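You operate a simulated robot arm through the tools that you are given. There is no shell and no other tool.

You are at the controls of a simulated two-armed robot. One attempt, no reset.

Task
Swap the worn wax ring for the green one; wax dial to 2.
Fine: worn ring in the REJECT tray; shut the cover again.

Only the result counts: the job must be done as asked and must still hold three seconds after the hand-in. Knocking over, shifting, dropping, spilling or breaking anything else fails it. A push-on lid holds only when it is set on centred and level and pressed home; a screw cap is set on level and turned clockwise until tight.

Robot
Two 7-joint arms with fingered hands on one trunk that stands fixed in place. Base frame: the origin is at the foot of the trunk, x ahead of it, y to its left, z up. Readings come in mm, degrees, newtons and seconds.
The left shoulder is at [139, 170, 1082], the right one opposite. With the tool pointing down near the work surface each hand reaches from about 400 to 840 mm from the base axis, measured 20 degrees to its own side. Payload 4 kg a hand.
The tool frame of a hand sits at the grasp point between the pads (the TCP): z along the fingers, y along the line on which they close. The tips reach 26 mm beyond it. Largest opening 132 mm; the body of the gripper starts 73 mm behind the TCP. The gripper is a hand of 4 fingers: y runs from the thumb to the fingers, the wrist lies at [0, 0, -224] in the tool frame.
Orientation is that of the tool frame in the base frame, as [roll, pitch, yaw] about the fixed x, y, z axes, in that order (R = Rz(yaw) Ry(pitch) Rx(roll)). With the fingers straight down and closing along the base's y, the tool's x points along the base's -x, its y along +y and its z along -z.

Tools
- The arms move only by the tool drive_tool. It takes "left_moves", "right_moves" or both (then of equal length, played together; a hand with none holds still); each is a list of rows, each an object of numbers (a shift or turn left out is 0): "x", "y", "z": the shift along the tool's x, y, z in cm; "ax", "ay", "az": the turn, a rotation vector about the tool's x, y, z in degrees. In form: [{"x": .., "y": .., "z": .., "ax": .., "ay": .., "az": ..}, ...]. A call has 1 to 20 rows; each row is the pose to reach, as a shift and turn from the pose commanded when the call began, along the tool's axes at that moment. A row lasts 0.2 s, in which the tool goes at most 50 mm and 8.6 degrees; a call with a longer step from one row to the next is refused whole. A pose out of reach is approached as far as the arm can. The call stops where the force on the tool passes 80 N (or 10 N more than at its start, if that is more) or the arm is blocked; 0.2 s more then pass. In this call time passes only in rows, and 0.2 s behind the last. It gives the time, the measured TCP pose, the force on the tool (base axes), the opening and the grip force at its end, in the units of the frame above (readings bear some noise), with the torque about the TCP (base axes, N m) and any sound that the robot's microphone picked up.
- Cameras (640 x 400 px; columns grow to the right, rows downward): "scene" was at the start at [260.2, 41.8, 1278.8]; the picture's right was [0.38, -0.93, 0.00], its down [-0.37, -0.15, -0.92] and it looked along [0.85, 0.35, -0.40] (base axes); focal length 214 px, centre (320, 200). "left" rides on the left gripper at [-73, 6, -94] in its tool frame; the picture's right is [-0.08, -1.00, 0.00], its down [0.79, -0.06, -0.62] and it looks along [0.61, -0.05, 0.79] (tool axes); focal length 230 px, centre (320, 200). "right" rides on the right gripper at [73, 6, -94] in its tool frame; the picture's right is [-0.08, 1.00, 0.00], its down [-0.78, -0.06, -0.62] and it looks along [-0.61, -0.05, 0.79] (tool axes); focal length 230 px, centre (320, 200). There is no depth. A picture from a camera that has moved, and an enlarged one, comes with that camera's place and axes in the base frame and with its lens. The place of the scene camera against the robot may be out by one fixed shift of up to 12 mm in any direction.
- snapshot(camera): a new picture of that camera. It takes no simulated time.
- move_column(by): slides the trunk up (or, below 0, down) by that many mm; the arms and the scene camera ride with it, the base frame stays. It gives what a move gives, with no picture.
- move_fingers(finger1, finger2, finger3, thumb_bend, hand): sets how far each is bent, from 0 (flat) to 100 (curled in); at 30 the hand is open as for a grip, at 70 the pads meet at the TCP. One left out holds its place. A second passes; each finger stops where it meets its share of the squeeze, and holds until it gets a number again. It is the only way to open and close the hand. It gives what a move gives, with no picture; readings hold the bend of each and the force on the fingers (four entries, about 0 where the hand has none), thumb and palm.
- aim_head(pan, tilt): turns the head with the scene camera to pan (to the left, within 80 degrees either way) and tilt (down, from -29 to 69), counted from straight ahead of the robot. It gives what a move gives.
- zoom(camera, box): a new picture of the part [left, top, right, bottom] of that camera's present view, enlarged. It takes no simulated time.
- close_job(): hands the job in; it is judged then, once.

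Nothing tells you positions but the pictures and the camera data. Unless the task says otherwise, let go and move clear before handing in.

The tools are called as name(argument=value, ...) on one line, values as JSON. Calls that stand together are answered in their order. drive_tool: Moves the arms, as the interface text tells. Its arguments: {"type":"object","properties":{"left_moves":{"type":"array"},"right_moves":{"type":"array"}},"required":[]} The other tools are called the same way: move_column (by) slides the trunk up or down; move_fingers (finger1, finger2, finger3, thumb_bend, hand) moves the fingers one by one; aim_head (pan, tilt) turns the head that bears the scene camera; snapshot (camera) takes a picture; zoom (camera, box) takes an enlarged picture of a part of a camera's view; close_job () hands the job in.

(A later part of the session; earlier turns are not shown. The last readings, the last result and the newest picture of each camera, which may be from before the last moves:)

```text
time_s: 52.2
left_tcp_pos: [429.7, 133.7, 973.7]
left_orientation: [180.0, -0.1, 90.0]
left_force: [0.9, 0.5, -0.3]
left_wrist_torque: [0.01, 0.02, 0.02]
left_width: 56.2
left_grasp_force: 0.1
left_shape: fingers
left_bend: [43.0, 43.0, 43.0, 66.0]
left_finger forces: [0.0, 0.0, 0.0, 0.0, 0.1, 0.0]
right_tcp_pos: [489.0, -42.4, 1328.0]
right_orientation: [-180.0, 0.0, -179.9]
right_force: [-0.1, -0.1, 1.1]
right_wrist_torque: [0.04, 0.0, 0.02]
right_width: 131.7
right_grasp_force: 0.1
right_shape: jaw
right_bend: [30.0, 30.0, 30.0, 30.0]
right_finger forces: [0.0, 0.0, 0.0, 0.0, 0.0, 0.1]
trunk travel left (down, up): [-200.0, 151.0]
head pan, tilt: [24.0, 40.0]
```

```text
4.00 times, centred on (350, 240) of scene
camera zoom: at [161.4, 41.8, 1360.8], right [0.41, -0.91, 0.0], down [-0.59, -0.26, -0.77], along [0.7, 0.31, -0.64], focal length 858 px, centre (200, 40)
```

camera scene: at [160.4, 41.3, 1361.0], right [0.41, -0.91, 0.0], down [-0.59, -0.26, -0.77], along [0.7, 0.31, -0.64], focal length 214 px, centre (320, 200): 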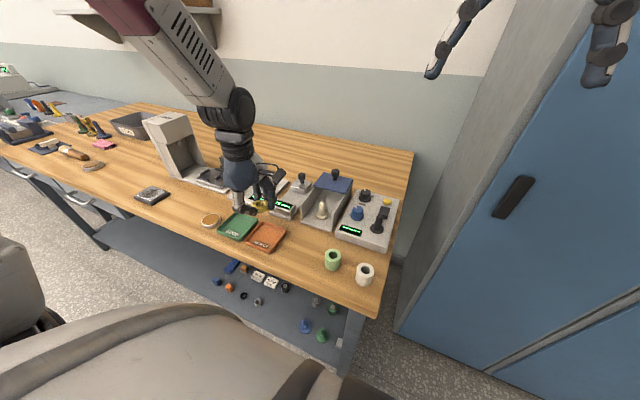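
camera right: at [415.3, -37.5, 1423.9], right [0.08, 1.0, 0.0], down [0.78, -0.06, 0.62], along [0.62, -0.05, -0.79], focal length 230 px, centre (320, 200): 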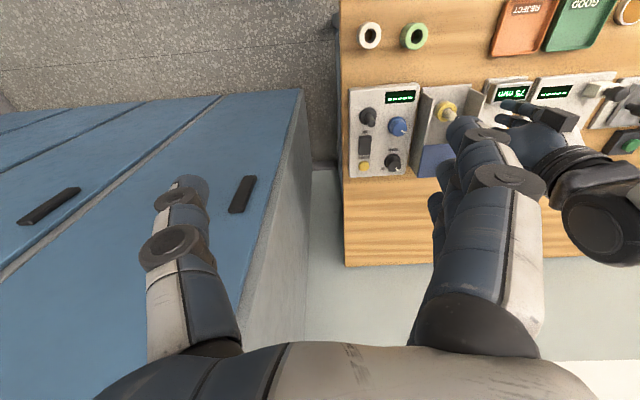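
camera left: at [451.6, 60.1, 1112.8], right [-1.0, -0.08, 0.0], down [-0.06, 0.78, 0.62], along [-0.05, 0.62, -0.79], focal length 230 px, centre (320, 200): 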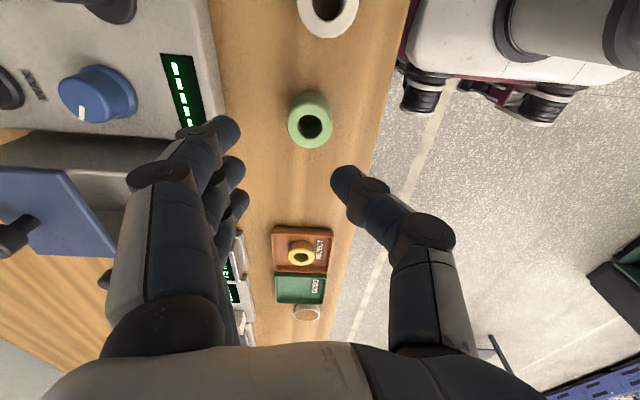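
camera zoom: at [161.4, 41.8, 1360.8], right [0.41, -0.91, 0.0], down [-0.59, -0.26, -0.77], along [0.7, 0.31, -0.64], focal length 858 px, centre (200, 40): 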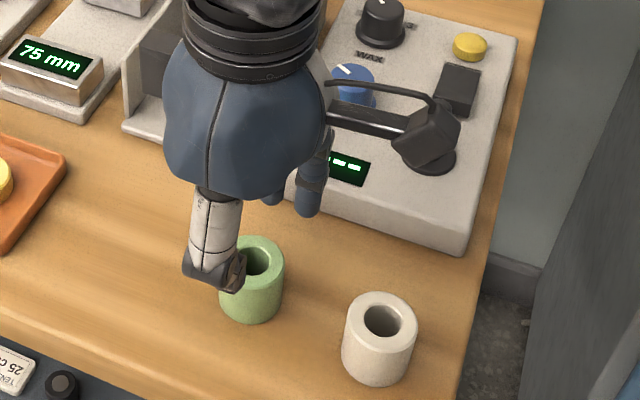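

Refined: ring at [452.1, 132.1], top z≈917. Descending to grip its upper half, then closing.

drive_tool(left_moves=[{"x": -0.1, "z": 1.5}, {"x": -0.1, "z": 3}, {"x": -0.1, "z": 4.6}])

zoom(camera="left", box=[160, 60, 400, 240])

zoom(camera="scene", box=[300, 190, 400, 290])

```text
time_s: 53.0
left_tcp_pos: [430.9, 132.3, 928.0]
left_orientation: [-180.0, 0.0, 90.0]
left_force: [-1.0, -0.4, 0.0]
left_wrist_torque: [-0.02, 0.02, 0.02]
left_width: 56.1
left_grasp_force: 0.1
left_shape: fingers
left_bend: [43.0, 43.0, 43.0, 66.0]
left_finger forces: [0.0, 0.0, 0.0, 0.0, 0.0, 0.0]
right_tcp_pos: [489.2, -42.4, 1327.7]
right_orientation: [-179.9, 0.1, 179.9]
right_force: [-0.2, 0.5, 0.0]
right_wrist_torque: [-0.02, 0.03, -0.02]
right_width: 132.0
right_grasp_force: 0.0
right_shape: jaw
right_bend: [30.0, 30.0, 30.0, 30.0]
right_finger forces: [0.0, 0.0, 0.0, 0.0, 0.0, 0.1]
trunk travel left (down, up): [-200.0, 151.0]
head pan, tilt: [24.0, 40.0]
```

```text
2.22 times, centred on (280, 150) of left
camera zoom: at [439.5, 59.5, 1021.7], right [-1.0, -0.08, 0.0], down [-0.06, 0.78, 0.62], along [-0.05, 0.61, -0.79], focal length 511 px, centre (409, 311)
```

zoom: 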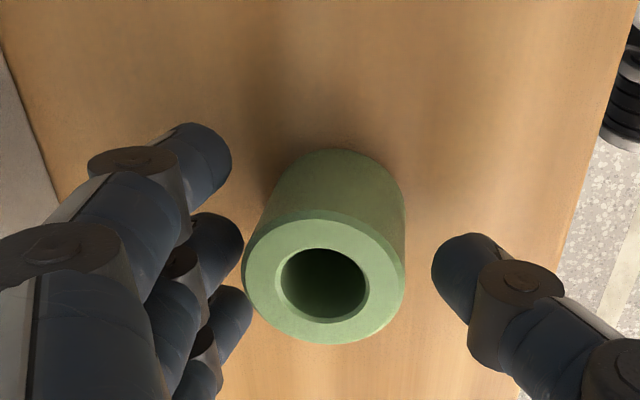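

```text
4.00 times, centred on (350, 240) of scene
camera zoom: at [161.2, 41.5, 1360.9], right [0.41, -0.91, 0.0], down [-0.59, -0.26, -0.77], along [0.7, 0.31, -0.64], focal length 858 px, centre (200, 40)
```

zoom: 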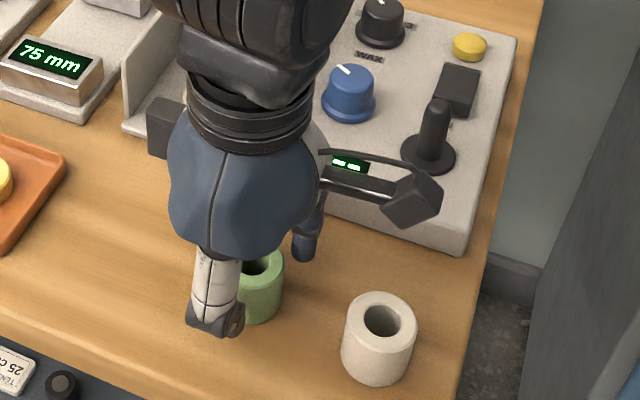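

move_fingers(hand="left", finger1=54, finger2=54, finger3=54, thumb_bend=78)

zoom(camera="left", box=[160, 60, 400, 240])

zoom(camera="scene", box=[300, 190, 400, 290])

```text
time_s: 54.0
left_tcp_pos: [431.4, 131.1, 929.7]
left_orientation: [-180.0, 0.0, 90.0]
left_force: [-0.3, 0.0, 0.3]
left_wrist_torque: [-0.02, 0.01, 0.0]
left_width: 32.1
left_grasp_force: 8.6
left_shape: fingers
left_bend: [53.0, 46.0, 53.0, 75.0]
left_finger forces: [0.5, 7.2, 1.0, 0.0, 8.7, 0.1]
right_tcp_pos: [488.2, -41.8, 1330.1]
right_orientation: [180.0, 0.0, -180.0]
right_force: [0.3, -0.1, 0.5]
right_wrist_torque: [0.04, -0.01, 0.02]
right_width: 132.1
right_grasp_force: 0.0
right_shape: jaw
right_bend: [30.0, 30.0, 30.0, 30.0]
right_finger forces: [0.0, 0.0, 0.0, 0.0, 0.1, 0.0]
trunk travel left (down, up): [-200.0, 151.0]
head pan, tilt: [24.0, 40.0]
```

```text
2.22 times, centred on (280, 150) of left
camera zoom: at [439.1, 59.4, 1022.2], right [-1.0, -0.08, 0.0], down [-0.06, 0.78, 0.62], along [-0.05, 0.61, -0.79], focal length 511 px, centre (409, 311)
```

zoom: 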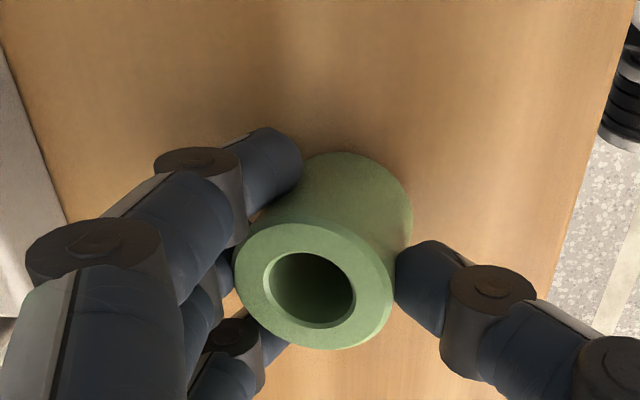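

```text
4.00 times, centred on (350, 240) of scene
camera zoom: at [160.5, 41.4, 1361.0], right [0.41, -0.91, 0.0], down [-0.59, -0.26, -0.77], along [0.7, 0.31, -0.64], focal length 858 px, centre (200, 40)
```

zoom: 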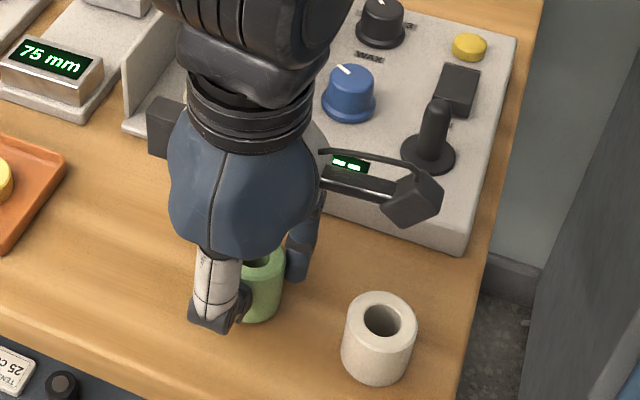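

Same bends as before, but this time the taller ring got tilted (thumb contact is higher than the finger contact). I'll release it, rise, and regrip symmetrically so all tips meet at the same height.

move_fingers(hand="left", finger1=43, finger2=43, finger3=43, thumb_bend=66)

zoom(camera="left", box=[160, 60, 400, 240])

```text
time_s: 55.0
left_tcp_pos: [432.0, 132.9, 928.4]
left_orientation: [-180.0, 0.0, 89.9]
left_force: [0.3, -0.1, -1.1]
left_wrist_torque: [-0.02, -0.01, -0.04]
left_width: 56.4
left_grasp_force: 0.0
left_shape: fingers
left_bend: [43.0, 43.0, 43.0, 66.0]
left_finger forces: [0.1, 0.0, 0.0, 0.0, 0.0, 0.0]
right_tcp_pos: [489.6, -42.4, 1329.1]
right_orientation: [180.0, 0.1, -180.0]
right_force: [0.0, 0.2, -1.0]
right_wrist_torque: [0.01, -0.02, -0.03]
right_width: 131.7
right_grasp_force: 0.0
right_shape: jaw
right_bend: [30.0, 30.0, 30.0, 30.0]
right_finger forces: [0.1, 0.1, 0.0, 0.0, 0.0, 0.0]
trunk travel left (down, up): [-200.0, 151.0]
head pan, tilt: [24.0, 40.0]
```

```text
2.22 times, centred on (280, 150) of left
camera zoom: at [439.2, 59.4, 1022.2], right [-1.0, -0.08, 0.0], down [-0.06, 0.78, 0.62], along [-0.05, 0.61, -0.79], focal length 511 px, centre (409, 311)
```

zoom: 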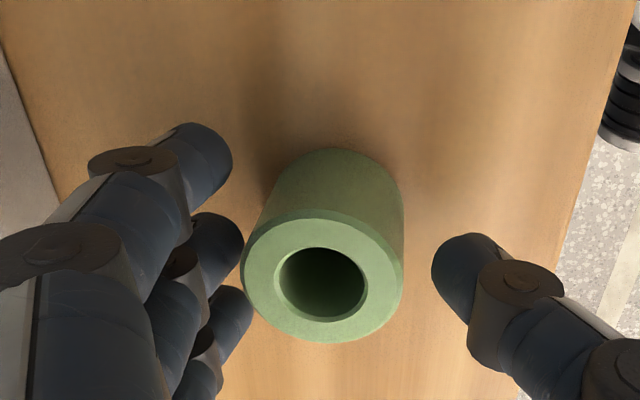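

The ring is upright again. Rising, shifting the hand over its centre, and setting equal bends.

drive_tool(left_moves=[{"z": -2}, {"z": -4}, {"z": -6}, {"y": 2.1, "z": -6}])

move_fingers(hand="left", finger1=52, finger2=52, finger3=52, thumb_bend=52)

zoom(camera="left", box=[200, 60, 440, 240])

```text
time_s: 56.0
left_tcp_pos: [453.3, 132.7, 988.3]
left_orientation: [-179.9, 0.0, 90.0]
left_force: [0.0, -0.3, -0.1]
left_wrist_torque: [0.0, 0.02, -0.04]
left_width: 56.4
left_grasp_force: 0.1
left_shape: fingers
left_bend: [43.0, 43.0, 43.0, 66.0]
left_finger forces: [0.0, 0.0, 0.1, 0.0, 0.1, 0.0]
right_tcp_pos: [489.4, -43.2, 1327.6]
right_orientation: [179.9, 0.0, -180.0]
right_force: [0.1, 0.5, 0.4]
right_wrist_torque: [-0.01, 0.0, 0.04]
right_width: 131.8
right_grasp_force: 0.1
right_shape: jaw
right_bend: [30.0, 30.0, 30.0, 30.0]
right_finger forces: [0.0, 0.0, 0.0, 0.0, 0.1, 0.0]
trunk travel left (down, up): [-200.0, 151.0]
head pan, tilt: [24.0, 40.0]
```

```text
time_s: 57.0
left_tcp_pos: [452.0, 131.9, 988.2]
left_orientation: [-180.0, 0.0, 90.0]
left_force: [0.4, 0.9, 0.3]
left_wrist_torque: [-0.02, 0.01, 0.01]
left_width: 64.1
left_grasp_force: 0.1
left_shape: fingers
left_bend: [52.0, 52.0, 52.0, 52.0]
left_finger forces: [0.1, 0.0, 0.0, 0.1, 0.1, 0.0]
right_tcp_pos: [487.7, -42.2, 1328.7]
right_orientation: [180.0, 0.0, -180.0]
right_force: [-0.5, 0.2, 0.8]
right_wrist_torque: [-0.05, 0.02, 0.02]
right_width: 131.9
right_grasp_force: 0.0
right_shape: jaw
right_bend: [30.0, 30.0, 30.0, 30.0]
right_finger forces: [0.1, 0.0, 0.1, 0.0, 0.0, 0.0]
trunk travel left (down, up): [-200.0, 151.0]
head pan, tilt: [24.0, 40.0]
```

```text
2.22 times, centred on (320, 150) of left
camera zoom: at [459.9, 59.2, 1082.2], right [-1.0, -0.08, 0.0], down [-0.06, 0.78, 0.62], along [-0.05, 0.61, -0.79], focal length 511 px, centre (320, 311)
```

zoom: 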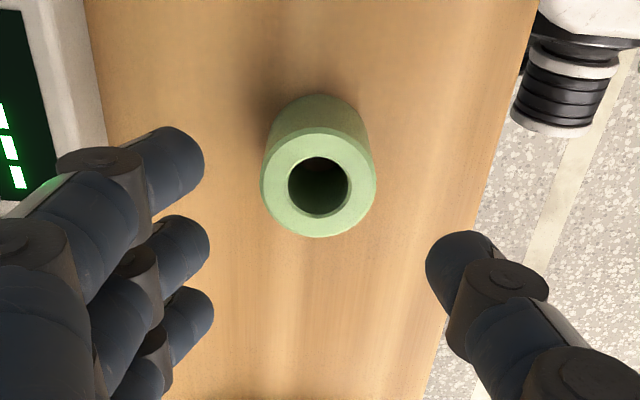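

Centred to within a millimetre. Descending and closing symmetrically.

drive_tool(left_moves=[{"z": 2}, {"z": 4}, {"z": 5.7}])

move_fingers(hand="left", finger1=68, finger2=68, finger3=68, thumb_bend=68)

zoom(camera="left", box=[200, 60, 440, 240])

zoom(camera="scene", box=[300, 190, 400, 290])

```text
time_s: 57.8
left_tcp_pos: [453.3, 132.0, 930.0]
left_orientation: [-180.0, 0.0, 89.9]
left_force: [-0.3, 0.3, -0.6]
left_wrist_torque: [-0.03, 0.03, 0.0]
left_width: 64.2
left_grasp_force: 0.0
left_shape: fingers
left_bend: [52.0, 52.0, 52.0, 52.0]
left_finger forces: [0.0, 0.0, 0.0, 0.1, 0.0, 0.0]
right_tcp_pos: [488.6, -42.4, 1328.5]
right_orientation: [179.9, 0.0, 179.9]
right_force: [0.2, 1.1, -0.1]
right_wrist_torque: [0.03, 0.0, -0.03]
right_width: 132.0
right_grasp_force: 0.1
right_shape: jaw
right_bend: [30.0, 30.0, 30.0, 30.0]
right_finger forces: [0.0, 0.1, 0.0, 0.0, 0.0, 0.1]
trunk travel left (down, up): [-200.0, 151.0]
head pan, tilt: [24.0, 40.0]
```

```text
time_s: 58.8
left_tcp_pos: [451.7, 131.5, 931.5]
left_orientation: [180.0, 0.0, 89.9]
left_force: [-0.4, -0.2, 0.5]
left_wrist_torque: [0.02, 0.01, -0.01]
left_width: 29.9
left_grasp_force: 11.1
left_shape: fingers
left_bend: [67.0, 58.0, 65.0, 63.0]
left_finger forces: [0.8, 7.7, 2.5, 0.0, 10.8, 0.0]
right_tcp_pos: [487.6, -43.4, 1328.1]
right_orientation: [-179.9, -0.1, -179.9]
right_force: [0.2, -0.6, -0.2]
right_wrist_torque: [0.01, 0.0, 0.01]
right_width: 132.1
right_grasp_force: 0.1
right_shape: jaw
right_bend: [30.0, 30.0, 30.0, 30.0]
right_finger forces: [0.0, 0.0, 0.0, 0.1, 0.1, 0.0]
trunk travel left (down, up): [-200.0, 151.0]
head pan, tilt: [24.0, 40.0]
```

```text
2.22 times, centred on (320, 150) of left
camera zoom: at [459.5, 58.6, 1025.1], right [-1.0, -0.08, 0.0], down [-0.06, 0.78, 0.62], along [-0.05, 0.61, -0.79], focal length 511 px, centre (320, 311)
```

zoom: 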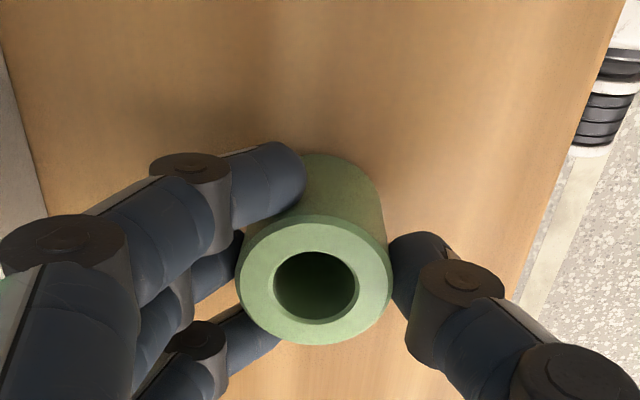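

```text
4.00 times, centred on (350, 240) of scene
camera zoom: at [160.5, 41.4, 1361.0], right [0.41, -0.91, 0.0], down [-0.59, -0.26, -0.77], along [0.7, 0.31, -0.64], focal length 858 px, centre (200, 40)
```

zoom: 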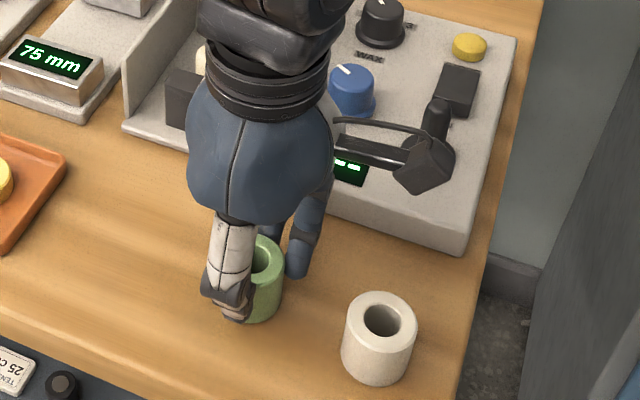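

The ring is held nearly upright, centred about +1.5 mm in x from the grasp point. Lifting slightly to confirm the grip.

drive_tool(left_moves=[{"z": -0.7}, {"z": -1.5}])

zoom(camera="left", box=[200, 60, 440, 240])

zoom(camera="scene", box=[300, 190, 400, 290])

```text
time_s: 59.4
left_tcp_pos: [452.6, 132.7, 947.3]
left_orientation: [-180.0, 0.0, 89.9]
left_force: [0.1, 0.1, 0.3]
left_wrist_torque: [0.03, -0.02, 0.02]
left_width: 29.7
left_grasp_force: 10.6
left_shape: fingers
left_bend: [67.0, 58.0, 65.0, 63.0]
left_finger forces: [0.7, 7.6, 2.3, 0.1, 10.8, 0.0]
right_tcp_pos: [488.0, -42.4, 1328.6]
right_orientation: [-179.9, 0.0, -180.0]
right_force: [-0.3, 0.8, 1.2]
right_wrist_torque: [0.0, 0.04, -0.02]
right_width: 132.0
right_grasp_force: 0.1
right_shape: jaw
right_bend: [30.0, 30.0, 30.0, 30.0]
right_finger forces: [0.0, 0.1, 0.1, 0.0, 0.0, 0.0]
trunk travel left (down, up): [-200.0, 151.0]
head pan, tilt: [24.0, 40.0]
```

```text
2.22 times, centred on (320, 150) of left
camera zoom: at [459.6, 58.8, 1040.1], right [-1.0, -0.08, 0.0], down [-0.06, 0.78, 0.62], along [-0.05, 0.61, -0.79], focal length 511 px, centre (320, 311)
```

zoom: 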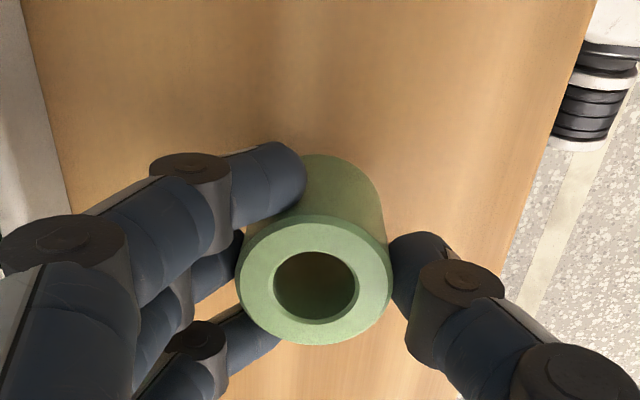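

```text
4.00 times, centred on (350, 240) of scene
camera zoom: at [160.4, 41.4, 1361.1], right [0.41, -0.91, 0.0], down [-0.59, -0.26, -0.77], along [0.7, 0.31, -0.64], focal length 858 px, centre (200, 40)
```

zoom: 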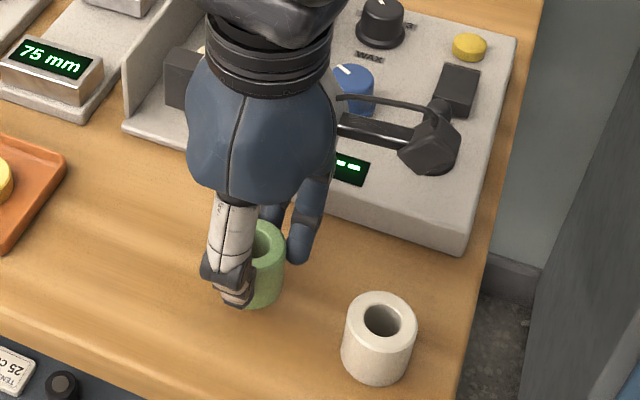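

Held securely. Raising and moving over the post, staying well above the walls.

drive_tool(left_moves=[{"z": -2.5}, {"z": -5}, {"z": -7.8}])

drive_tool(left_moves=[{"x": 1.5, "y": 2.5}, {"x": 3.2, "y": 5}, {"x": 4.8, "y": 7.5}, {"x": 6.4, "y": 10}, {"x": 8, "y": 12.4}, {"x": 9.2, "y": 14.2}])

snapshot(camera="left")

zoom(camera="left", box=[240, 80, 400, 200])

zoom(camera="scene", box=[280, 150, 380, 240])

```text
time_s: 60.2
left_tcp_pos: [451.8, 131.1, 1025.4]
left_orientation: [179.9, 0.0, 90.1]
left_force: [-0.1, -0.5, -0.8]
left_wrist_torque: [0.02, 0.01, -0.03]
left_width: 29.7
left_grasp_force: 10.9
left_shape: fingers
left_bend: [67.0, 58.0, 65.0, 63.0]
left_finger forces: [0.7, 7.5, 2.6, 0.0, 10.7, 0.0]
right_tcp_pos: [487.0, -43.2, 1329.5]
right_orientation: [179.9, 0.2, 180.0]
right_force: [-0.6, -0.7, 0.5]
right_wrist_torque: [0.01, -0.01, 0.0]
right_width: 131.9
right_grasp_force: 0.1
right_shape: jaw
right_bend: [30.0, 30.0, 30.0, 30.0]
right_finger forces: [0.1, 0.0, 0.1, 0.0, 0.0, 0.0]
trunk travel left (down, up): [-200.0, 151.0]
head pan, tilt: [24.0, 40.0]
```

```text
time_s: 61.6
left_tcp_pos: [593.9, 225.3, 1022.9]
left_orientation: [179.9, 0.0, 90.0]
left_force: [-0.3, -0.2, -0.8]
left_wrist_torque: [-0.03, -0.04, 0.02]
left_width: 29.2
left_grasp_force: 10.7
left_shape: fingers
left_bend: [67.0, 58.0, 65.0, 63.0]
left_finger forces: [0.7, 7.6, 2.5, 0.0, 10.6, 0.0]
right_tcp_pos: [487.8, -43.2, 1328.3]
right_orientation: [-180.0, 0.0, 180.0]
right_force: [0.3, 0.4, -0.2]
right_wrist_torque: [0.02, 0.03, -0.01]
right_width: 132.0
right_grasp_force: 0.1
right_shape: jaw
right_bend: [30.0, 30.0, 30.0, 30.0]
right_finger forces: [0.0, 0.1, 0.1, 0.0, 0.0, 0.0]
trunk travel left (down, up): [-200.0, 151.0]
head pan, tilt: [24.0, 40.0]
```

```text
taken
camera left: at [602.0, 151.8, 1117.3], right [-1.0, -0.08, 0.0], down [-0.06, 0.79, 0.62], along [-0.05, 0.61, -0.79], focal length 230 px, centre (320, 200)
```

left: 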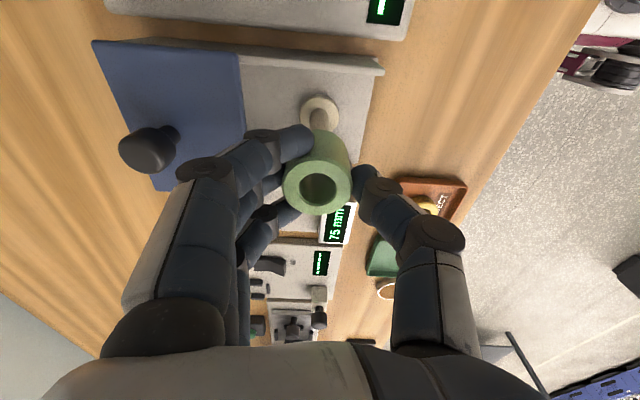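

```text
3.33 times, centred on (320, 140) of left
camera zoom: at [602.0, 151.8, 1117.3], right [-1.0, -0.08, 0.0], down [-0.06, 0.79, 0.62], along [-0.05, 0.61, -0.79], focal length 767 px, centre (320, 400)
```

zoom: 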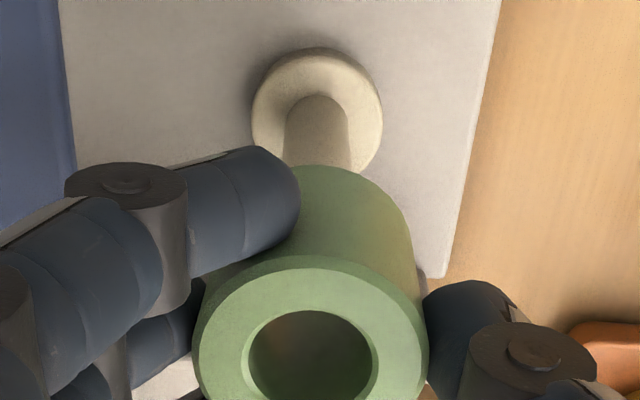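

```text
4.44 times, centred on (330, 195) of scene
camera zoom: at [160.9, 41.6, 1360.9], right [0.41, -0.91, 0.0], down [-0.59, -0.26, -0.77], along [0.7, 0.31, -0.64], focal length 953 px, centre (276, 222)
```

zoom: 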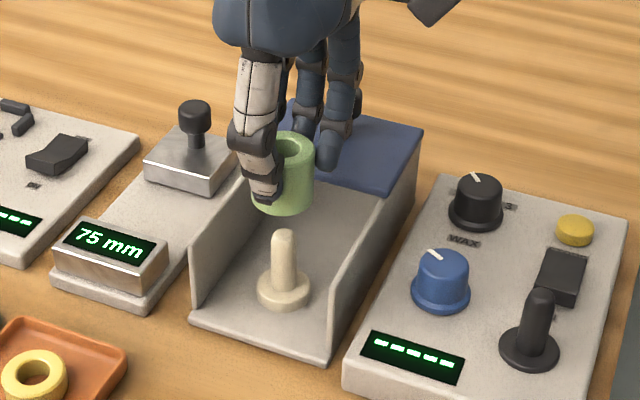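

The ring hangs right above the post (ring about [596, 225], post about [595.5, 225]). I'll lower in stages, watching force as the bore passes the post tip.

drive_tool(left_moves=[{"z": 1}, {"z": 2}, {"z": 2.6}])

zoom(camera="left", box=[240, 80, 400, 200])

zoom(camera="scene", box=[300, 170, 350, 230])

```text
time_s: 62.4
left_tcp_pos: [594.8, 223.2, 996.9]
left_orientation: [-179.9, 0.0, 89.9]
left_force: [-0.1, 0.4, -0.2]
left_wrist_torque: [-0.02, 0.03, 0.01]
left_width: 29.7
left_grasp_force: 11.0
left_shape: fingers
left_bend: [67.0, 58.0, 65.0, 63.0]
left_finger forces: [0.8, 7.6, 2.6, 0.1, 10.6, 0.1]
right_tcp_pos: [488.5, -41.5, 1329.0]
right_orientation: [-180.0, 0.0, 180.0]
right_force: [0.9, 0.0, 0.2]
right_wrist_torque: [0.0, -0.01, -0.01]
right_width: 131.7
right_grasp_force: 0.1
right_shape: jaw
right_bend: [30.0, 30.0, 30.0, 30.0]
right_finger forces: [0.0, 0.0, 0.0, 0.0, 0.0, 0.1]
trunk travel left (down, up): [-200.0, 151.0]
head pan, tilt: [24.0, 40.0]
```

```text
3.33 times, centred on (320, 140) of left
camera zoom: at [602.0, 151.5, 1091.7], right [-1.0, -0.08, 0.0], down [-0.06, 0.78, 0.62], along [-0.05, 0.61, -0.79], focal length 767 px, centre (320, 400)
```

zoom: 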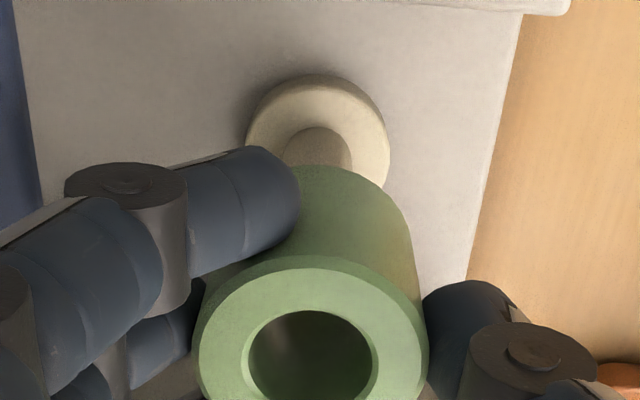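

```text
6.67 times, centred on (325, 200) of scene
camera zoom: at [160.7, 41.5, 1361.0], right [0.41, -0.91, 0.0], down [-0.59, -0.26, -0.77], along [0.7, 0.31, -0.64], focal length 1430 px, centre (287, 200)
```

zoom: 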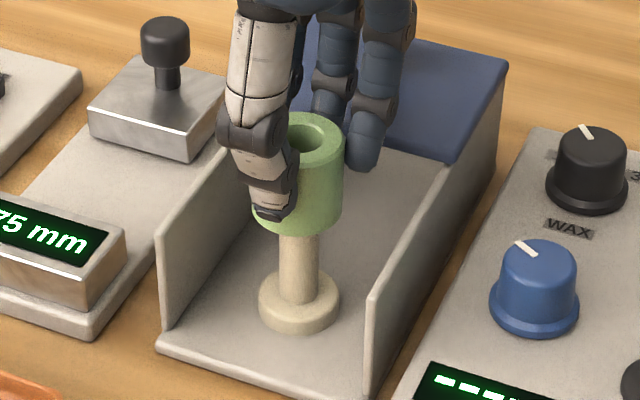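

zoom(camera="left", box=[285, 135, 345, 205])

zoom(camera="scene", box=[312, 185, 336, 215])

```text
5.71 times, centred on (315, 170) of left
camera zoom: at [602.0, 151.5, 1091.7], right [-1.0, -0.08, 0.0], down [-0.06, 0.78, 0.62], along [-0.05, 0.61, -0.79], focal length 1315 px, centre (349, 371)
```

zoom: 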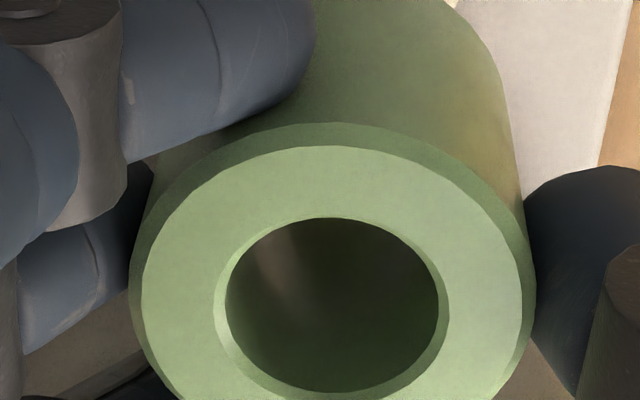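

```text
13.33 times, centred on (324, 200) of scene
camera zoom: at [160.7, 41.5, 1361.0], right [0.41, -0.91, 0.0], down [-0.59, -0.26, -0.77], along [0.7, 0.31, -0.64], focal length 2860 px, centre (267, 200)
```

zoom: 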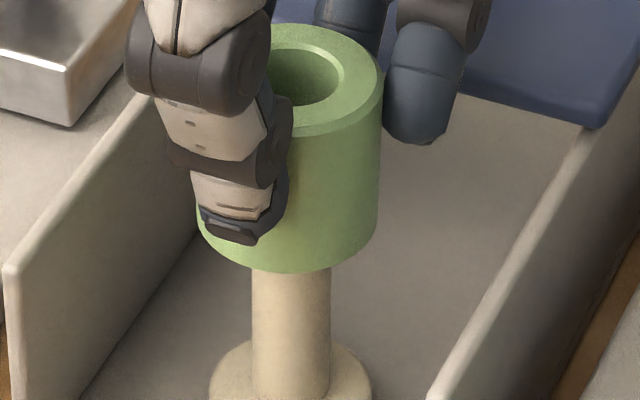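

The ring's lower rim is centred on the post in this view too (under 1 mm off). Continuing down gently.

drive_tool(left_moves=[{"z": 0.3}, {"z": 0.6}, {"z": 0.9}])

```text
time_s: 63.2
left_tcp_pos: [593.6, 223.9, 989.5]
left_orientation: [180.0, 0.1, 90.0]
left_force: [0.5, 0.3, 0.1]
left_wrist_torque: [-0.03, -0.02, -0.05]
left_width: 29.7
left_grasp_force: 10.6
left_shape: fingers
left_bend: [67.0, 58.0, 65.0, 63.0]
left_finger forces: [0.8, 7.6, 2.6, 0.0, 10.6, 0.0]
right_tcp_pos: [489.6, -42.2, 1328.2]
right_orientation: [180.0, 0.1, -179.9]
right_force: [-0.3, -0.1, -0.4]
right_wrist_torque: [-0.02, 0.02, -0.01]
right_width: 132.1
right_grasp_force: 0.1
right_shape: jaw
right_bend: [30.0, 30.0, 30.0, 30.0]
right_finger forces: [0.0, 0.0, 0.0, 0.1, 0.1, 0.0]
trunk travel left (down, up): [-200.0, 151.0]
head pan, tilt: [24.0, 40.0]
```

drive_tool(left_moves=[{"z": 0.4}, {"z": 0.8}, {"z": 1.2}])

zoom(camera="left", box=[285, 135, 345, 205])

zoom(camera="scene", box=[300, 170, 350, 230])

```text
time_s: 64.0
left_tcp_pos: [594.7, 224.2, 976.6]
left_orientation: [-180.0, 0.0, 90.0]
left_force: [-0.1, -0.7, -0.5]
left_wrist_torque: [0.02, 0.02, -0.01]
left_width: 29.3
left_grasp_force: 10.9
left_shape: fingers
left_bend: [67.0, 58.0, 65.0, 63.0]
left_finger forces: [0.7, 7.7, 2.6, 0.1, 10.6, 0.0]
right_tcp_pos: [488.8, -42.4, 1329.7]
right_orientation: [-180.0, 0.0, 179.9]
right_force: [-0.4, -0.3, -0.1]
right_wrist_torque: [0.01, -0.03, 0.02]
right_width: 132.0
right_grasp_force: 0.0
right_shape: jaw
right_bend: [30.0, 30.0, 30.0, 30.0]
right_finger forces: [0.0, 0.0, 0.0, 0.1, 0.0, 0.0]
trunk travel left (down, up): [-200.0, 151.0]
head pan, tilt: [24.0, 40.0]
```

```text
5.71 times, centred on (315, 170) of left
camera zoom: at [601.9, 151.3, 1071.1], right [-1.0, -0.08, 0.0], down [-0.06, 0.78, 0.62], along [-0.05, 0.61, -0.79], focal length 1315 px, centre (349, 371)
```

zoom: 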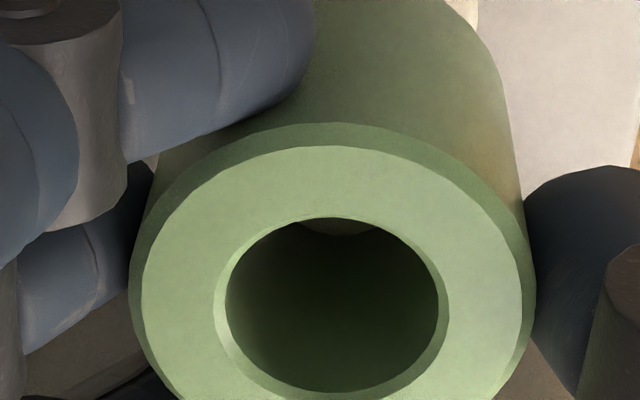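

```text
6.67 times, centred on (325, 200) of scene
camera zoom: at [160.7, 41.4, 1361.0], right [0.41, -0.91, 0.0], down [-0.59, -0.26, -0.77], along [0.7, 0.31, -0.64], focal length 1430 px, centre (287, 200)
```

zoom: 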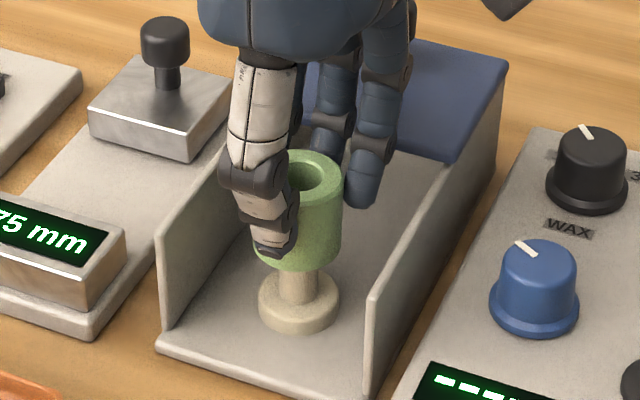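

The post tip is inside the bore with no contact force. Continuing down, checking for cover clearance.

drive_tool(left_moves=[{"z": 0.5}, {"z": 1.0}, {"z": 1.5}, {"z": 2.0}])

snapshot(camera="left")

zoom(camera="scene", box=[300, 160, 350, 230])

```text
time_s: 65.0
left_tcp_pos: [594.3, 224.8, 957.2]
left_orientation: [180.0, 0.0, 89.9]
left_force: [0.0, -0.3, 0.5]
left_wrist_torque: [-0.01, 0.01, 0.04]
left_width: 29.7
left_grasp_force: 10.3
left_shape: fingers
left_bend: [67.0, 58.0, 65.0, 63.0]
left_finger forces: [0.7, 7.6, 2.6, 0.0, 10.6, 0.1]
right_tcp_pos: [488.3, -41.9, 1327.5]
right_orientation: [-180.0, 0.0, -180.0]
right_force: [0.0, 0.5, 0.0]
right_wrist_torque: [0.01, 0.05, -0.01]
right_width: 132.2
right_grasp_force: 0.0
right_shape: jaw
right_bend: [30.0, 30.0, 30.0, 30.0]
right_finger forces: [0.0, 0.0, 0.0, 0.1, 0.1, 0.0]
trunk travel left (down, up): [-200.0, 151.0]
head pan, tilt: [24.0, 40.0]
```

```text
taken
camera left: at [601.9, 151.2, 1050.9], right [-1.0, -0.08, 0.0], down [-0.06, 0.78, 0.62], along [-0.05, 0.61, -0.79], focal length 230 px, centre (320, 200)
```

left: 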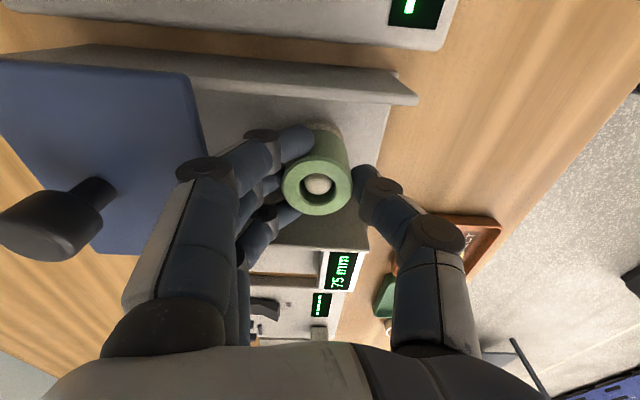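

```text
5.71 times, centred on (325, 195) of scene
camera zoom: at [160.7, 41.4, 1361.0], right [0.41, -0.91, 0.0], down [-0.59, -0.26, -0.77], along [0.7, 0.31, -0.64], focal length 1226 px, centre (291, 229)
```

zoom: 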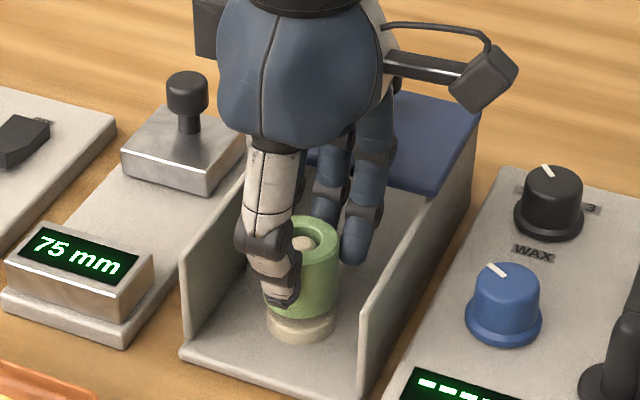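

drive_tool(left_moves=[{"z": 0.3}, {"z": 0.6}])

```text
time_s: 65.6
left_tcp_pos: [595.1, 224.9, 951.6]
left_orientation: [180.0, 0.0, 90.0]
left_force: [-0.1, -0.6, 0.6]
left_wrist_torque: [-0.02, 0.0, 0.02]
left_width: 29.7
left_grasp_force: 10.9
left_shape: fingers
left_bend: [67.0, 58.0, 65.0, 63.0]
left_finger forces: [0.6, 7.6, 2.6, 0.0, 10.6, 0.1]
right_tcp_pos: [488.1, -41.9, 1329.5]
right_orientation: [-180.0, 0.1, -180.0]
right_force: [-0.2, 0.9, 1.2]
right_wrist_torque: [0.0, 0.02, 0.01]
right_width: 131.9
right_grasp_force: 0.1
right_shape: jaw
right_bend: [30.0, 30.0, 30.0, 30.0]
right_finger forces: [0.0, 0.1, 0.1, 0.0, 0.0, 0.0]
trunk travel left (down, up): [-200.0, 151.0]
head pan, tilt: [24.0, 40.0]
```

drive_tool(left_moves=[{"z": 0.15}, {"z": 0.3}])

zoom(camera="scene", box=[308, 185, 338, 225])

```text
time_s: 66.2
left_tcp_pos: [593.8, 224.9, 949.4]
left_orientation: [179.9, 0.0, 89.9]
left_force: [0.5, 0.7, 0.0]
left_wrist_torque: [0.03, 0.01, -0.03]
left_width: 29.4
left_grasp_force: 11.4
left_shape: fingers
left_bend: [67.0, 58.0, 65.0, 63.0]
left_finger forces: [0.7, 7.5, 2.6, 0.0, 10.6, 0.0]
right_tcp_pos: [488.4, -43.1, 1328.6]
right_orientation: [180.0, 0.0, 180.0]
right_force: [-0.4, -0.2, 0.1]
right_wrist_torque: [0.0, 0.02, 0.0]
right_width: 131.9
right_grasp_force: 0.1
right_shape: jaw
right_bend: [30.0, 30.0, 30.0, 30.0]
right_finger forces: [0.0, 0.1, 0.0, 0.0, 0.0, 0.0]
trunk travel left (down, up): [-200.0, 151.0]
head pan, tilt: [24.0, 40.0]
```

```text
10.00 times, centred on (323, 205) of scene
camera zoom: at [160.5, 41.4, 1361.0], right [0.41, -0.91, 0.0], down [-0.59, -0.26, -0.77], along [0.7, 0.31, -0.64], focal length 2145 px, centre (290, 150)
```

zoom: 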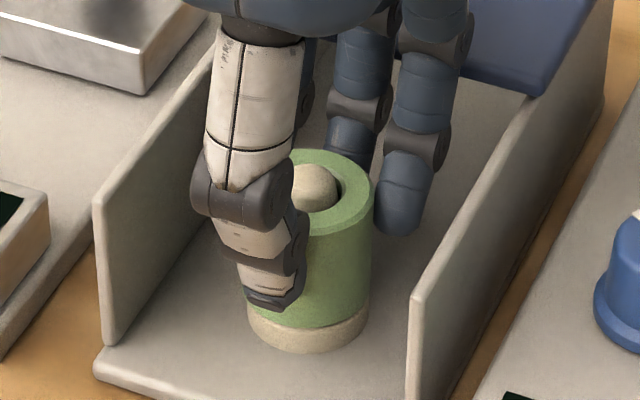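

drive_tool(left_moves=[{"z": 0.15}])

```text
time_s: 66.6
left_tcp_pos: [594.0, 224.9, 948.7]
left_orientation: [180.0, 0.0, 90.0]
left_force: [-0.5, 1.0, 4.5]
left_wrist_torque: [0.03, -0.04, -0.02]
left_width: 29.5
left_grasp_force: 11.8
left_shape: fingers
left_bend: [67.0, 59.0, 65.0, 63.0]
left_finger forces: [0.6, 7.8, 2.8, 0.0, 11.4, 0.0]
right_tcp_pos: [487.8, -42.4, 1330.0]
right_orientation: [179.9, 0.0, 179.9]
right_force: [0.0, 1.0, -0.2]
right_wrist_torque: [-0.01, -0.01, 0.01]
right_width: 132.1
right_grasp_force: 0.1
right_shape: jaw
right_bend: [30.0, 30.0, 30.0, 30.0]
right_finger forces: [0.0, 0.1, 0.1, 0.0, 0.1, 0.2]
trunk travel left (down, up): [-200.0, 151.0]
head pan, tilt: [24.0, 40.0]
```

Light contact (4.5 N): the ring is seated on the pedestal. Releasing.

move_fingers(hand="left", finger1=54, finger2=54, finger3=54, thumb_bend=54)

zoom(camera="scene", box=[308, 185, 338, 225])

snapshot(camera="left")

```text
time_s: 67.6
left_tcp_pos: [593.7, 223.4, 947.2]
left_orientation: [-179.9, -0.1, 89.9]
left_force: [-0.4, 0.2, 0.4]
left_wrist_torque: [0.0, -0.04, 0.0]
left_width: 57.1
left_grasp_force: 0.1
left_shape: fingers
left_bend: [54.0, 54.0, 54.0, 54.0]
left_finger forces: [0.1, 0.1, 0.1, 0.0, 0.1, 0.0]
right_tcp_pos: [488.4, -42.0, 1328.8]
right_orientation: [179.9, 0.0, -180.0]
right_force: [0.5, -0.7, -0.5]
right_wrist_torque: [0.0, -0.04, -0.03]
right_width: 131.9
right_grasp_force: 0.1
right_shape: jaw
right_bend: [30.0, 30.0, 30.0, 30.0]
right_finger forces: [0.1, 0.1, 0.0, 0.0, 0.0, 0.0]
trunk travel left (down, up): [-200.0, 151.0]
head pan, tilt: [24.0, 40.0]
```

```text
10.00 times, centred on (323, 205) of scene
camera zoom: at [160.5, 41.4, 1361.0], right [0.41, -0.91, 0.0], down [-0.59, -0.26, -0.77], along [0.7, 0.31, -0.64], focal length 2145 px, centre (290, 150)
```

zoom: 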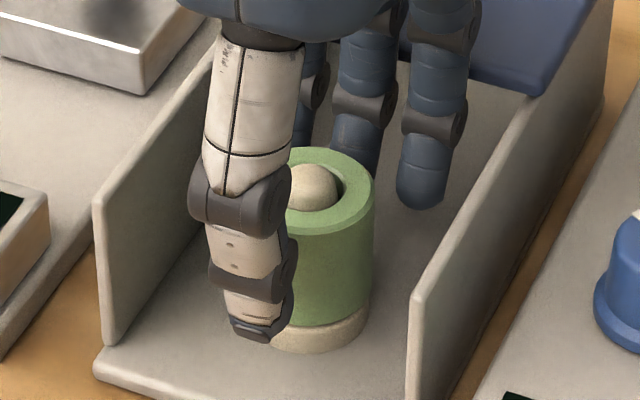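

```text
taken
camera left: at [601.9, 151.1, 1040.7], right [-1.0, -0.08, 0.0], down [-0.06, 0.78, 0.62], along [-0.05, 0.61, -0.79], focal length 230 px, centre (320, 200)
```

left: 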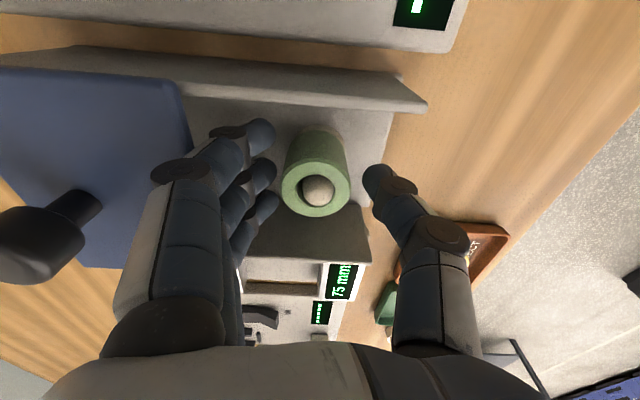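

The green ring sits upright on the pedestal. Rising straight up and away.

drive_tool(left_moves=[{"z": -1.5}, {"z": -4}, {"z": -7}, {"z": -10.5}])

zoom(camera="scene", box=[300, 170, 350, 230])

zoom(camera="left", box=[200, 40, 440, 220])

```text
time_s: 68.6
left_tcp_pos: [594.0, 225.3, 1052.4]
left_orientation: [179.8, -0.1, 89.9]
left_force: [0.5, -0.1, 0.9]
left_wrist_torque: [0.0, 0.01, 0.01]
left_width: 57.3
left_grasp_force: 0.1
left_shape: fingers
left_bend: [54.0, 54.0, 54.0, 54.0]
left_finger forces: [0.0, 0.0, 0.0, 0.1, 0.0, 0.0]
right_tcp_pos: [488.1, -42.1, 1328.2]
right_orientation: [-179.9, 0.0, 179.9]
right_force: [0.0, 0.3, 0.9]
right_wrist_torque: [-0.05, -0.02, 0.01]
right_width: 131.9
right_grasp_force: 0.1
right_shape: jaw
right_bend: [30.0, 30.0, 30.0, 30.0]
right_finger forces: [0.0, 0.0, 0.0, 0.1, 0.0, 0.1]
trunk travel left (down, up): [-200.0, 151.0]
head pan, tilt: [24.0, 40.0]
```

```text
6.67 times, centred on (325, 200) of scene
camera zoom: at [159.9, 41.2, 1361.2], right [0.41, -0.91, 0.0], down [-0.59, -0.26, -0.77], along [0.7, 0.31, -0.64], focal length 1430 px, centre (287, 200)
```

zoom: 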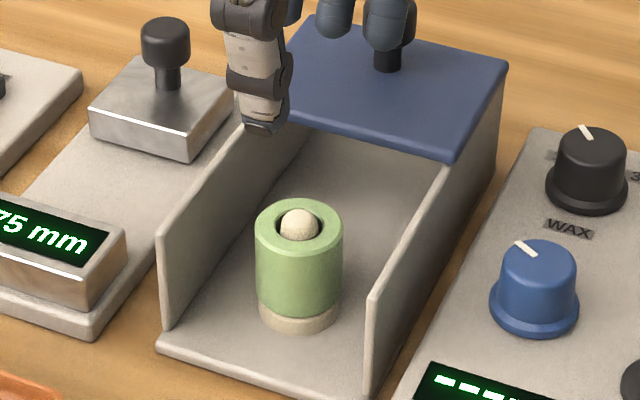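

```text
2.22 times, centred on (320, 130) of left
camera zoom: at [601.5, 150.9, 1146.0], right [-1.0, -0.08, 0.0], down [-0.06, 0.78, 0.62], along [-0.05, 0.61, -0.79], focal length 511 px, centre (320, 356)
```

zoom: 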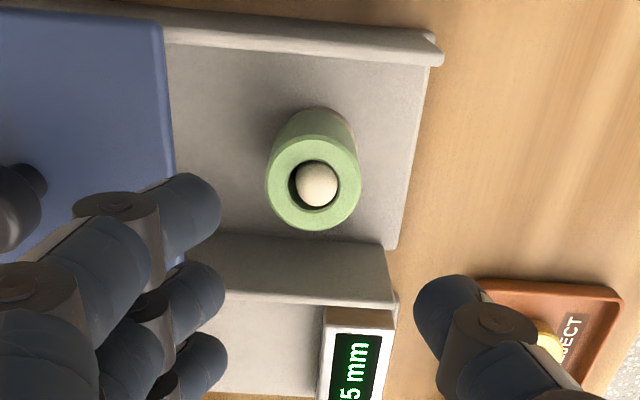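

Seated nicely. Now I'll close the cover: moving over its knob with the fingers on the far side, ready to pull it back toward the robot.

drive_tool(left_moves=[{"y": 3}, {"y": 6}, {"y": 9}, {"y": 11.1}])

snapshot(camera="left")

zoom(camera="left", box=[200, 60, 440, 240])

zoom(camera="scene", box=[280, 120, 390, 230])

```text
time_s: 69.6
left_tcp_pos: [704.4, 224.1, 1051.4]
left_orientation: [-180.0, 0.0, 90.1]
left_force: [0.1, -0.2, -0.1]
left_wrist_torque: [-0.02, 0.01, 0.01]
left_width: 57.2
left_grasp_force: 0.1
left_shape: fingers
left_bend: [54.0, 54.0, 54.0, 54.0]
left_finger forces: [0.0, 0.1, 0.0, 0.1, 0.0, 0.1]
right_tcp_pos: [489.2, -42.1, 1327.5]
right_orientation: [-180.0, 0.0, -180.0]
right_force: [0.1, 0.2, 0.7]
right_wrist_torque: [0.0, 0.05, 0.02]
right_width: 131.9
right_grasp_force: 0.1
right_shape: jaw
right_bend: [30.0, 30.0, 30.0, 30.0]
right_finger forces: [0.1, 0.0, 0.0, 0.0, 0.0, 0.0]
trunk travel left (down, up): [-200.0, 151.0]
head pan, tilt: [24.0, 40.0]
```

```text
taken
camera left: at [713.3, 151.2, 1145.2], right [-1.0, -0.08, 0.0], down [-0.06, 0.78, 0.62], along [-0.05, 0.61, -0.79], focal length 230 px, centre (320, 200)
```

left: 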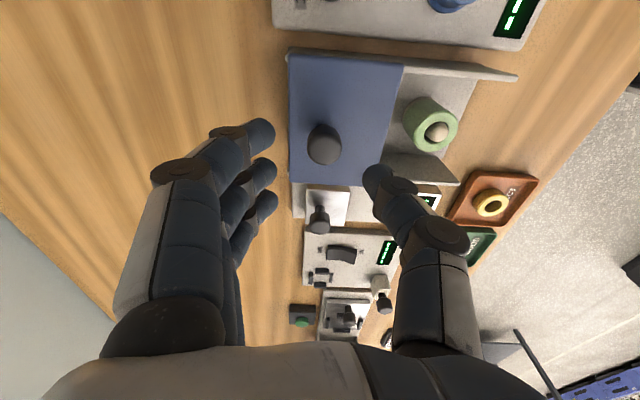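

```text
2.22 times, centred on (320, 150) of left
camera zoom: at [713.3, 151.2, 1145.2], right [-1.0, -0.08, 0.0], down [-0.06, 0.78, 0.62], along [-0.05, 0.61, -0.79], focal length 511 px, centre (320, 311)
```

zoom: 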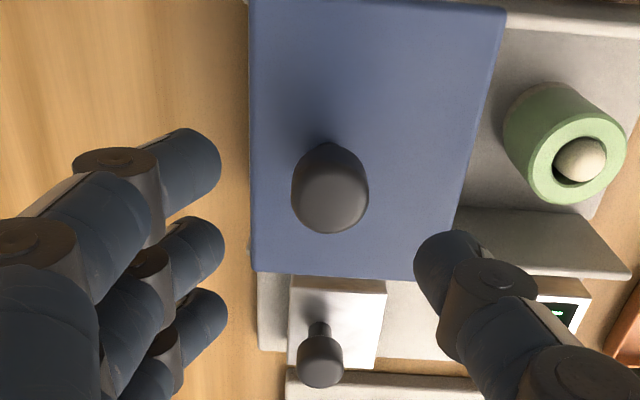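

```text
3.64 times, centred on (335, 175) of scene
camera zoom: at [161.0, 41.5, 1360.9], right [0.41, -0.91, 0.0], down [-0.59, -0.26, -0.77], along [0.7, 0.31, -0.64], focal length 780 px, centre (266, 291)
```

zoom: 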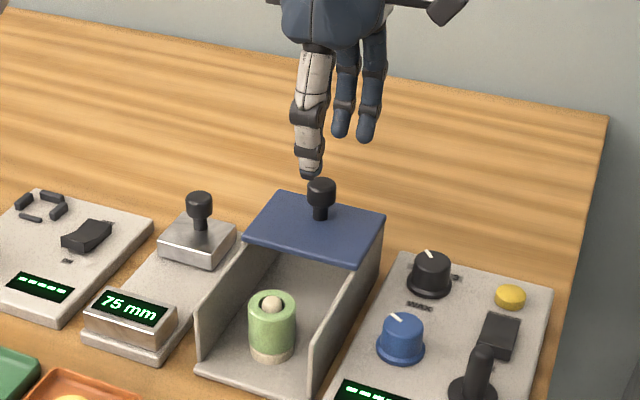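

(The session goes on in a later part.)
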